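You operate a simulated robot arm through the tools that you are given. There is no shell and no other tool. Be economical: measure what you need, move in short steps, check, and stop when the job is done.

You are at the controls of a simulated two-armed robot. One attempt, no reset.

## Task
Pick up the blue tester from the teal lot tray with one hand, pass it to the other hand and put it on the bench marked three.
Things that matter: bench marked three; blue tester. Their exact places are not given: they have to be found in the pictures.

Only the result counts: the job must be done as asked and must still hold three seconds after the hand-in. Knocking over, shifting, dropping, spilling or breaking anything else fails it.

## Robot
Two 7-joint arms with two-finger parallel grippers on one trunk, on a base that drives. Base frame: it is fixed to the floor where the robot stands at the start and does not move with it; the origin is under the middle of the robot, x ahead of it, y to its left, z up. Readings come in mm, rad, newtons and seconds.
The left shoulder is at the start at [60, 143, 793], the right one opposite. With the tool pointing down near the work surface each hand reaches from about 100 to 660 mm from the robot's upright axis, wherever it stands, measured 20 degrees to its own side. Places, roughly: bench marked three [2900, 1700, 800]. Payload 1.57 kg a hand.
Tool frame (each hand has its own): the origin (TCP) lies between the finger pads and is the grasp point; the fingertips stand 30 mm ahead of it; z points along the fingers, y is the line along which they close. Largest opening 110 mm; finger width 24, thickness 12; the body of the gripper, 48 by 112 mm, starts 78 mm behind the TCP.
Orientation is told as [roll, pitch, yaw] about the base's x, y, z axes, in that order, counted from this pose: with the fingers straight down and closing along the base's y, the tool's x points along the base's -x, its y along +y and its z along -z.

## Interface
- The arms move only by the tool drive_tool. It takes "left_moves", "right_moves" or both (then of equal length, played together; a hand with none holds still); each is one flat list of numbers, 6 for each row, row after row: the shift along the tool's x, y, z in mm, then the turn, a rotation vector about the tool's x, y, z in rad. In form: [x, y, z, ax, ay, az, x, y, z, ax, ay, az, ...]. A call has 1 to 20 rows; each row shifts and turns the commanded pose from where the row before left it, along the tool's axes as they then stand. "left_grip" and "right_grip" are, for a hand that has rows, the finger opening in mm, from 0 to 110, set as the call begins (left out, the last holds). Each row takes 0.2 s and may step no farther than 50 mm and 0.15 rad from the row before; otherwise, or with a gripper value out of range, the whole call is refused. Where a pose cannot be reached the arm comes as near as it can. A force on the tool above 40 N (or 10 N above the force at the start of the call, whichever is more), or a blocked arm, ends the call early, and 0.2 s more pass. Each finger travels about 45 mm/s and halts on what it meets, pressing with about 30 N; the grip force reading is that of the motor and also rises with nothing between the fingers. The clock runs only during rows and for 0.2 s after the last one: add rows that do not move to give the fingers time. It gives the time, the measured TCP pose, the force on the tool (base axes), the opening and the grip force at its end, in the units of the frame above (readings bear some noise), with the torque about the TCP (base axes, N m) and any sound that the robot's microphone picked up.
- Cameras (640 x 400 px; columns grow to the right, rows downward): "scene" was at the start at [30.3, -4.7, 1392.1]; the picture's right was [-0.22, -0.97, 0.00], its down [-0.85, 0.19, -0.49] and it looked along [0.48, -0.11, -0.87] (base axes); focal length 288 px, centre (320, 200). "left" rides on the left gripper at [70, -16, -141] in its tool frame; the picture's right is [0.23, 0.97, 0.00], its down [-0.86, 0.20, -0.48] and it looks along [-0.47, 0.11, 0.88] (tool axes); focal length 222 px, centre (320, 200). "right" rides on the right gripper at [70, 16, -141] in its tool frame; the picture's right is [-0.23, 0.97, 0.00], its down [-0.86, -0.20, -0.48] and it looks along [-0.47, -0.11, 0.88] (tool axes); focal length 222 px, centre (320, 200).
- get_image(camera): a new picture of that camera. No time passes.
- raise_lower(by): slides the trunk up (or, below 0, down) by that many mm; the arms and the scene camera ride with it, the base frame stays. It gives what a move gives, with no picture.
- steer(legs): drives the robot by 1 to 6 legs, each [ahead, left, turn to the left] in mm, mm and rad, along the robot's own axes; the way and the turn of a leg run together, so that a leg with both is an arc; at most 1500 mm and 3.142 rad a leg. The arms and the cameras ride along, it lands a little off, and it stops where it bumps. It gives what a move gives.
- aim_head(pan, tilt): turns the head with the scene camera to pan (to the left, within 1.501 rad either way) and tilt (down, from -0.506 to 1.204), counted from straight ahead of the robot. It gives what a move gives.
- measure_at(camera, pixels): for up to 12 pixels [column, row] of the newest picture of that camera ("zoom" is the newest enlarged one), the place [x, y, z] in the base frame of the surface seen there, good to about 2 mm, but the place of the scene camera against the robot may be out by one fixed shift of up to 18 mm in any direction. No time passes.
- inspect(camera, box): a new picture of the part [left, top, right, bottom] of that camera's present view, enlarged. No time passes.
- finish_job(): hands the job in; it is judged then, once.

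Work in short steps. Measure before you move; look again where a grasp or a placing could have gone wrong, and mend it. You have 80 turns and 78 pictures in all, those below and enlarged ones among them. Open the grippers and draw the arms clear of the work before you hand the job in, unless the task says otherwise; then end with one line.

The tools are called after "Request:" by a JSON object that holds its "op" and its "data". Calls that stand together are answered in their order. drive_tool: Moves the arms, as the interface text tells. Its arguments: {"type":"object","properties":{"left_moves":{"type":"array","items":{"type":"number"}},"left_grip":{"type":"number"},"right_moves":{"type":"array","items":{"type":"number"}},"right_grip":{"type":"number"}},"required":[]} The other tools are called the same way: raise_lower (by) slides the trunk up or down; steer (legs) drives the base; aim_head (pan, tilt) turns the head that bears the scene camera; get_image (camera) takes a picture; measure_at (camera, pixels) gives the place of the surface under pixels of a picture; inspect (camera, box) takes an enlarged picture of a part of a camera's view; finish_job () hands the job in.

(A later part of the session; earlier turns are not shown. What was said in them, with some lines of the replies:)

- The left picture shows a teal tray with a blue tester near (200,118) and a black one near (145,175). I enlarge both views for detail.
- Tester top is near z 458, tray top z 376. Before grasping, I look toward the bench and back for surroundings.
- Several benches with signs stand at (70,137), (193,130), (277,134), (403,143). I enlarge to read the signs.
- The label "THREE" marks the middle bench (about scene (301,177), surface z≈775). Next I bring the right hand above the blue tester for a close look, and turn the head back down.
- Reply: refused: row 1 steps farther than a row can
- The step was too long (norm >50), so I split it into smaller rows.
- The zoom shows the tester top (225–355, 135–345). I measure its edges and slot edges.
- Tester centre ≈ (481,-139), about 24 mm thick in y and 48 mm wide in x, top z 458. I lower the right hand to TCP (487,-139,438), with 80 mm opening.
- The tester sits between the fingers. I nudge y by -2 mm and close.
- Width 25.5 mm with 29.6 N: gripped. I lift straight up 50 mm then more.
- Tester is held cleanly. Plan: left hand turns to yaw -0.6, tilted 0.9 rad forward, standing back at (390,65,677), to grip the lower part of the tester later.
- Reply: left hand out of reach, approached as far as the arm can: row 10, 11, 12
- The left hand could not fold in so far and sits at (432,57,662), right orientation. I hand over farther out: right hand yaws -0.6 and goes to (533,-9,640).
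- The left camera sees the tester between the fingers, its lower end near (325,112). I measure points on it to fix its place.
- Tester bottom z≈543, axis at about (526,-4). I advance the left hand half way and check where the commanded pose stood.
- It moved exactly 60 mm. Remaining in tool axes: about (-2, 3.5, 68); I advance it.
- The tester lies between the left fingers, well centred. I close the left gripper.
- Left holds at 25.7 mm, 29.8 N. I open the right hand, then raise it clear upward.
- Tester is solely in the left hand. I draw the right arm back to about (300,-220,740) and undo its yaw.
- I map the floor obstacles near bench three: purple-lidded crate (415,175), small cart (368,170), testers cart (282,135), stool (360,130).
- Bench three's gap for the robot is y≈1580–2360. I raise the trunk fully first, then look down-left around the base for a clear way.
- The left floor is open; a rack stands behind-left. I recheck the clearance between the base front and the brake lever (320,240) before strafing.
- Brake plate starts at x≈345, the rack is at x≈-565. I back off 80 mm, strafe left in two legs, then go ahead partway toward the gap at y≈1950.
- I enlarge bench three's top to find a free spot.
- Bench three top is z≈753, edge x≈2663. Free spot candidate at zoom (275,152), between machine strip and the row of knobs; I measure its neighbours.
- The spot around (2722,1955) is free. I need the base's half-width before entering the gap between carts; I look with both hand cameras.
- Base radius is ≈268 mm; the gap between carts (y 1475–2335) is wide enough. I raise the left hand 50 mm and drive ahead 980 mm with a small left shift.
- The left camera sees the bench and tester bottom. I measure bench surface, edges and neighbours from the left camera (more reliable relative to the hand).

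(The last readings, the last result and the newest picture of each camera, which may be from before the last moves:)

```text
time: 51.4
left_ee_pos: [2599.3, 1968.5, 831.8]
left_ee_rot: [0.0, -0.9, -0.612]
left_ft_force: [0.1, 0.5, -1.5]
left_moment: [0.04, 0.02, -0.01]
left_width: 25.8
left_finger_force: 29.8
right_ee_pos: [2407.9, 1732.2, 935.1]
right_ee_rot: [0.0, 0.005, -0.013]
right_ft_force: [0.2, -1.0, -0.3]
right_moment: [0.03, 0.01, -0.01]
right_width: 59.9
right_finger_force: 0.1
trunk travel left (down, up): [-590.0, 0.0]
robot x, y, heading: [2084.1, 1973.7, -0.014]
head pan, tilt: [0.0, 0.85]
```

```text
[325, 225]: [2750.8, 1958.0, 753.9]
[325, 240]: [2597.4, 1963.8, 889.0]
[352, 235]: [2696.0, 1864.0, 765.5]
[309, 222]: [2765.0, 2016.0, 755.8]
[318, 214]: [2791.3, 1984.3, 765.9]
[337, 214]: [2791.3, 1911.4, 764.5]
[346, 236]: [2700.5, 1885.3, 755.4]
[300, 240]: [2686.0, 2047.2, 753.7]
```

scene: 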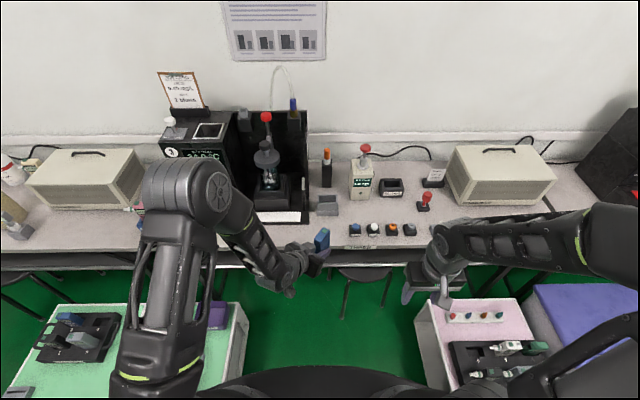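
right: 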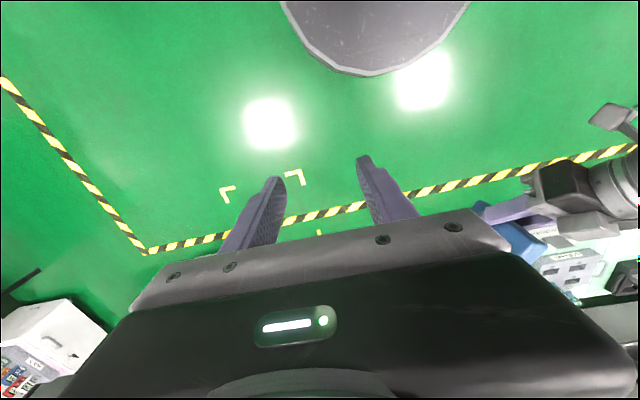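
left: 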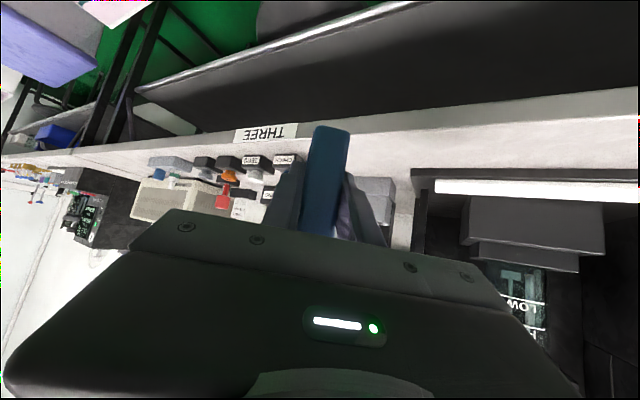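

By the left camera the bench is at z≈749 and the tester bottom ≈787 (45 below TCP). I drive 108 mm ahead, putting the tester near (2716,1960), clear of neighbours.

Request:
{"op": "steer", "data": {"legs": [[108, 0, 0]]}}

Request:
{"op": "get_image", "data": {"camera": "left"}}

Request:
{"op": "inspect", "data": {"camera": "scene", "box": [240, 170, 440, 310]}}

```text
time: 52.6
left_ee_pos: [2707.1, 1968.2, 830.7]
left_ee_rot: [-0.003, -0.899, -0.613]
left_ft_force: [-1.1, 0.3, -1.7]
left_moment: [0.02, 0.07, -0.03]
left_width: 25.5
left_finger_force: 29.5
right_ee_pos: [2516.0, 1730.6, 933.6]
right_ee_rot: [0.003, 0.004, -0.014]
right_ft_force: [0.9, 0.2, -0.9]
right_moment: [0.01, 0.03, -0.01]
right_width: 60.0
right_finger_force: 0.0
trunk travel left (down, up): [-590.0, 0.0]
robot x, y, heading: [2190.2, 1971.7, -0.01]
head pan, tilt: [0.0, 0.85]
```

```text
44 pictures are left
```

left: 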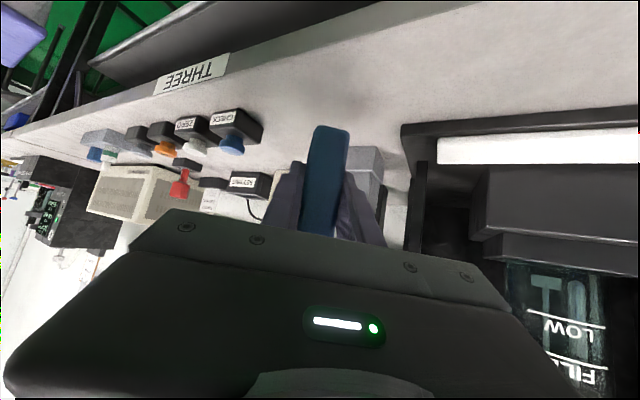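

```text
2.86 times, centred on (340, 240) of scene
```

zoom: 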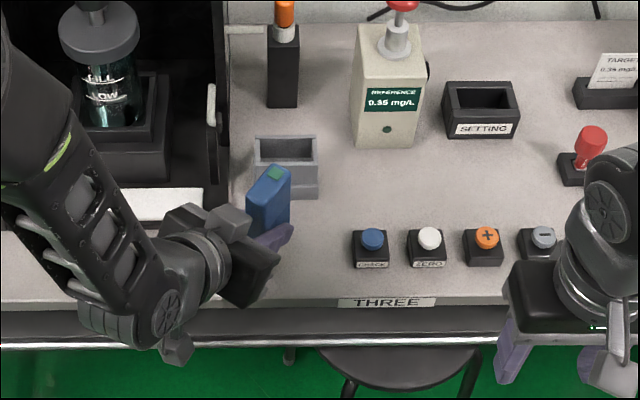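

Over the spot: clear on both sides. I lower 28 mm, then recheck.

Request:
{"op": "drive_tool", "data": {"left_moves": [7.3, 0, 5.8, 0, 0, 0, 7.3, 0, 5.8, 0, 0, 0, 7.3, 0, 5.8, 0, 0, 0, 0, 0, 0, 0, 0, 0]}}

Request:
{"op": "inspect", "data": {"camera": "left", "box": [250, 80, 450, 220]}}

Request:
{"op": "measure_at", "data": {"camera": "zoom", "pixels": [[200, 130], [230, 130], [300, 130], [340, 160], [180, 220], [400, 100]]}}

```text
time: 53.6
left_ee_pos: [2705.6, 1967.9, 803.8]
left_ee_rot: [-0.001, -0.899, -0.616]
left_ft_force: [0.5, 0.2, -0.7]
left_moment: [-0.02, 0.01, -0.01]
left_width: 25.4
left_finger_force: 29.9
right_ee_pos: [2515.5, 1729.5, 936.4]
right_ee_rot: [0.002, 0.003, -0.015]
right_ft_force: [1.3, -0.6, 0.0]
right_moment: [-0.04, 0.06, 0.0]
right_width: 60.3
right_finger_force: 0.1
trunk travel left (down, up): [-590.0, 0.0]
robot x, y, heading: [2189.9, 1974.7, -0.015]
head pan, tilt: [0.0, 0.85]
```

```text
2.86 times, centred on (350, 150) of left
```

zoom: 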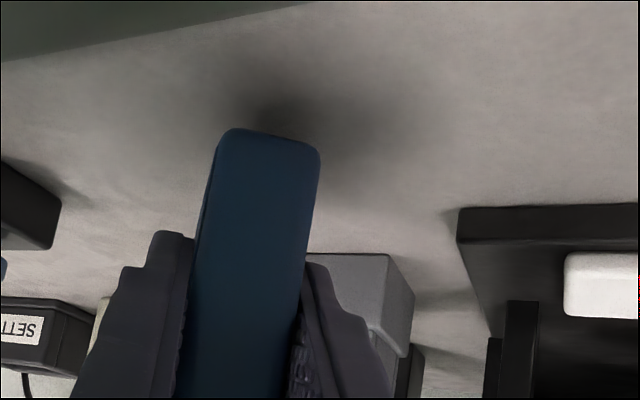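

```text
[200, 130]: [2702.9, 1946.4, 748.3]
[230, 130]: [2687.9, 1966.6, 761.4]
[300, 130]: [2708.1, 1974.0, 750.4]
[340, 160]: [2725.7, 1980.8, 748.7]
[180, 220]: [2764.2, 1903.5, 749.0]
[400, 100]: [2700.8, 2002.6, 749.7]
```

Tester bottom is ≈10 mm above the bench (749). I lower 7 mm in small steps, watching force.

Request:
{"op": "drive_tool", "data": {"left_moves": [1.57, 0, 1.24, 0, 0, 0, 1.57, 0, 1.24, 0, 0, 0, 1.57, 0, 1.24, 0, 0, 0, 0.8, 0, 0.62, 0, 0, 0, 0, 0, 0, 0, 0, 0]}}

Request:
{"op": "drive_tool", "data": {"left_moves": [0.8, 0, 0.62, 0, 0, 0, 0, 0, 0, 0, 0, 0]}}

Request:
{"op": "drive_tool", "data": {"left_moves": [0.8, 0, 0.62, 0, 0, 0, 0, 0, 0, 0, 0, 0]}}

```text
time: 54.8
left_ee_pos: [2705.8, 1968.0, 797.4]
left_ee_rot: [-0.001, -0.898, -0.614]
left_ft_force: [0.0, 1.1, -0.9]
left_moment: [0.04, -0.02, 0.0]
left_width: 25.7
left_finger_force: 30.1
right_ee_pos: [2514.3, 1729.4, 934.7]
right_ee_rot: [0.002, 0.003, -0.014]
right_ft_force: [0.0, 0.2, 0.0]
right_moment: [-0.01, 0.02, 0.03]
right_width: 59.8
right_finger_force: 0.0
trunk travel left (down, up): [-590.0, 0.0]
robot x, y, heading: [2187.8, 1975.3, -0.013]
head pan, tilt: [0.0, 0.85]
```

```text
time: 55.4
left_ee_pos: [2706.1, 1968.8, 796.0]
left_ee_rot: [-0.001, -0.897, -0.614]
left_ft_force: [-0.6, -0.4, -2.0]
left_moment: [-0.02, 0.02, 0.04]
left_width: 25.8
left_finger_force: 30.0
right_ee_pos: [2515.6, 1730.2, 935.6]
right_ee_rot: [0.002, 0.003, -0.014]
right_ft_force: [-0.2, 0.5, -0.4]
right_moment: [0.0, 0.02, 0.0]
right_width: 59.8
right_finger_force: 0.0
trunk travel left (down, up): [-590.0, 0.0]
robot x, y, heading: [2190.4, 1976.1, -0.015]
head pan, tilt: [0.0, 0.85]
```

```text
time: 56.0
left_ee_pos: [2705.3, 1968.8, 796.5]
left_ee_rot: [-0.001, -0.902, -0.615]
left_ft_force: [-0.6, 1.4, 2.1]
left_moment: [0.02, -0.01, -0.02]
left_width: 25.7
left_finger_force: 30.3
right_ee_pos: [2515.6, 1729.8, 934.0]
right_ee_rot: [0.002, 0.002, -0.014]
right_ft_force: [-0.2, 0.3, 0.5]
right_moment: [0.01, 0.0, -0.01]
right_width: 60.0
right_finger_force: 0.0
trunk travel left (down, up): [-590.0, 0.0]
robot x, y, heading: [2190.1, 1976.0, -0.015]
head pan, tilt: [0.0, 0.85]
```

Force turned to about +2 N, perhaps first contact. I go on by 1 mm steps.

Request:
{"op": "drive_tool", "data": {"left_moves": [0.8, 0, 0.62, 0, 0, 0, 0, 0, 0, 0, 0, 0]}}

Request:
{"op": "inspect", "data": {"camera": "left", "box": [280, 90, 400, 180]}}

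```text
time: 56.6
left_ee_pos: [2706.8, 1967.7, 796.0]
left_ee_rot: [0.004, -0.902, -0.613]
left_ft_force: [-1.9, 1.2, 11.2]
left_moment: [0.11, 0.21, 0.03]
left_width: 25.4
left_finger_force: 30.1
right_ee_pos: [2514.3, 1729.6, 935.0]
right_ee_rot: [0.002, 0.003, -0.013]
right_ft_force: [0.0, 0.6, -0.1]
right_moment: [0.01, 0.02, 0.03]
right_width: 59.9
right_finger_force: 0.0
trunk travel left (down, up): [-590.0, 0.0]
robot x, y, heading: [2189.3, 1978.2, -0.013]
head pan, tilt: [0.0, 0.85]
```

```text
4.44 times, centred on (340, 135) of left
```

zoom: 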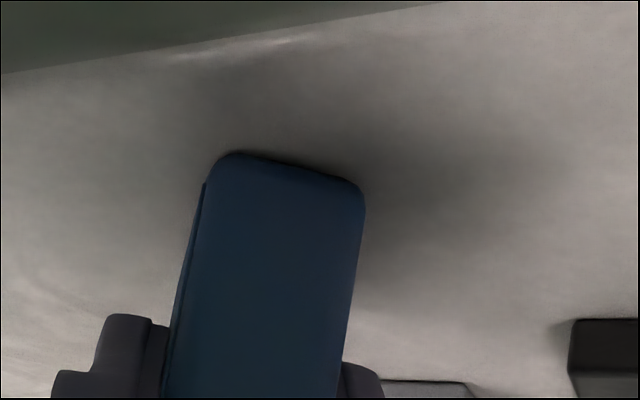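

Contact is 11 N: the tester stands on the bench. I open the left hand to 60 and look before backing out.

Request:
{"op": "drive_tool", "data": {"left_moves": [0, 0, 0, 0, 0, 0, 0, 0, 0, 0, 0, 0, 0, 0, 0, 0, 0, 0, 0, 0, 0, 0, 0, 0], "left_grip": 60}}

Request:
{"op": "get_image", "data": {"camera": "left"}}

```text
time: 57.6
left_ee_pos: [2706.4, 1967.6, 793.6]
left_ee_rot: [0.0, -0.899, -0.614]
left_ft_force: [-0.3, -0.5, -0.8]
left_moment: [0.02, -0.02, 0.01]
left_width: 59.7
left_finger_force: 0.1
right_ee_pos: [2514.3, 1730.8, 934.3]
right_ee_rot: [0.002, 0.003, -0.014]
right_ft_force: [1.0, 1.0, 0.6]
right_moment: [-0.01, -0.02, 0.0]
right_width: 60.0
right_finger_force: 0.0
trunk travel left (down, up): [-590.0, 0.0]
robot x, y, heading: [2184.8, 1974.6, -0.013]
head pan, tilt: [0.0, 0.85]
```

```text
40 pictures are left
```

left: 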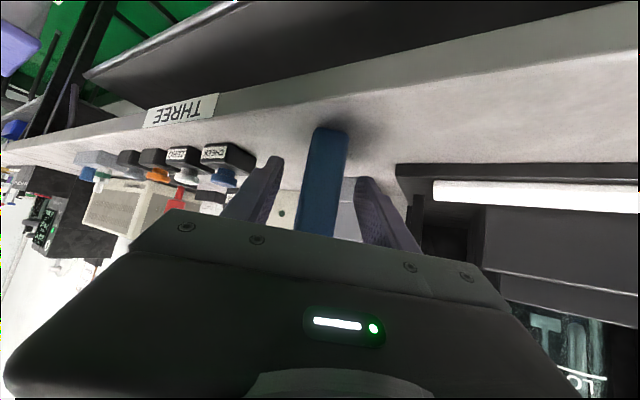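

The fingers are free on both sides of the standing tester. I back out along the tool axis 100 mm.

Request:
{"op": "drive_tool", "data": {"left_moves": [0, 0, -15, 0, 0, 0, 0, 0, -25, 0, 0, 0, 0, 0, -30, 0, 0, 0, 0, 0, -30, 0, 0, 0, 0, 0, 0, 0, 0, 0]}}

Request:
{"op": "steer", "data": {"legs": [[-200, 0, 0]]}}

Request:
{"op": "inspect", "data": {"camera": "scene", "box": [200, 110, 440, 270]}}

Request:
{"op": "get_image", "data": {"camera": "left"}}

```text
time: 58.8
left_ee_pos: [2641.1, 2012.3, 857.2]
left_ee_rot: [0.0, -0.9, -0.614]
left_ft_force: [-0.5, 0.1, -0.5]
left_moment: [0.03, 0.04, 0.02]
left_width: 60.0
left_finger_force: 0.1
right_ee_pos: [2515.0, 1728.8, 934.2]
right_ee_rot: [0.003, 0.004, -0.016]
right_ft_force: [-0.3, -0.1, 0.7]
right_moment: [0.02, 0.04, -0.02]
right_width: 60.0
right_finger_force: 0.1
trunk travel left (down, up): [-590.0, 0.0]
robot x, y, heading: [2185.9, 1976.7, -0.011]
head pan, tilt: [0.0, 0.85]
```

```text
time: 60.3
left_ee_pos: [2445.5, 2015.4, 856.6]
left_ee_rot: [0.001, -0.902, -0.617]
left_ft_force: [1.1, 0.6, -0.7]
left_moment: [0.01, -0.01, 0.0]
left_width: 59.9
left_finger_force: 0.1
right_ee_pos: [2317.8, 1731.9, 935.2]
right_ee_rot: [0.001, 0.002, -0.017]
right_ft_force: [-0.2, 0.1, -0.5]
right_moment: [-0.02, -0.01, 0.02]
right_width: 60.0
right_finger_force: 0.0
trunk travel left (down, up): [-590.0, 0.0]
robot x, y, heading: [1992.3, 1980.5, -0.012]
head pan, tilt: [0.0, 0.85]
```

```text
2.50 times, centred on (320, 190) of scene
```

zoom: 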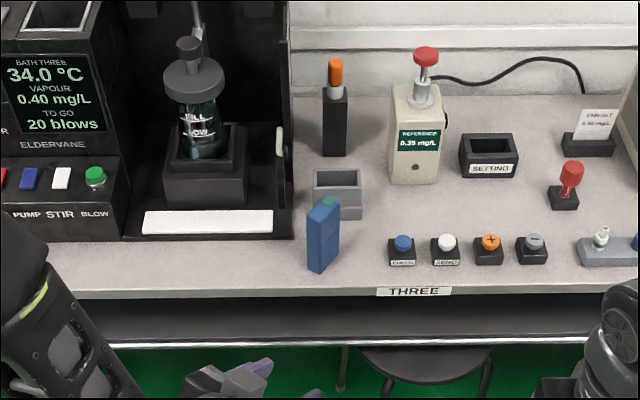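

```text
38 pictures are left
```

left: 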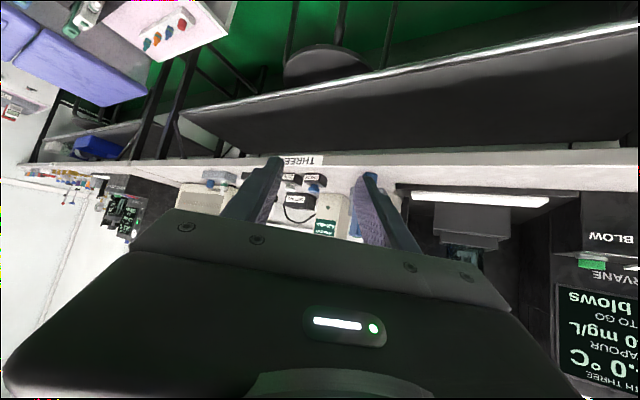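

The tester stands upright at zoom (322,235) on bench three. Both grippers are open and the arms are clear of the bench, so I hand in.

Request:
{"op": "finish_job", "data": {}}

```text
The job is handed in.
```

The blue tester was lifted from the teal tray with the right hand, passed to the left, and now stands upright on bench three. Both hands are open and drawn clear of the bench, and I saw nothing else knocked or shifted.
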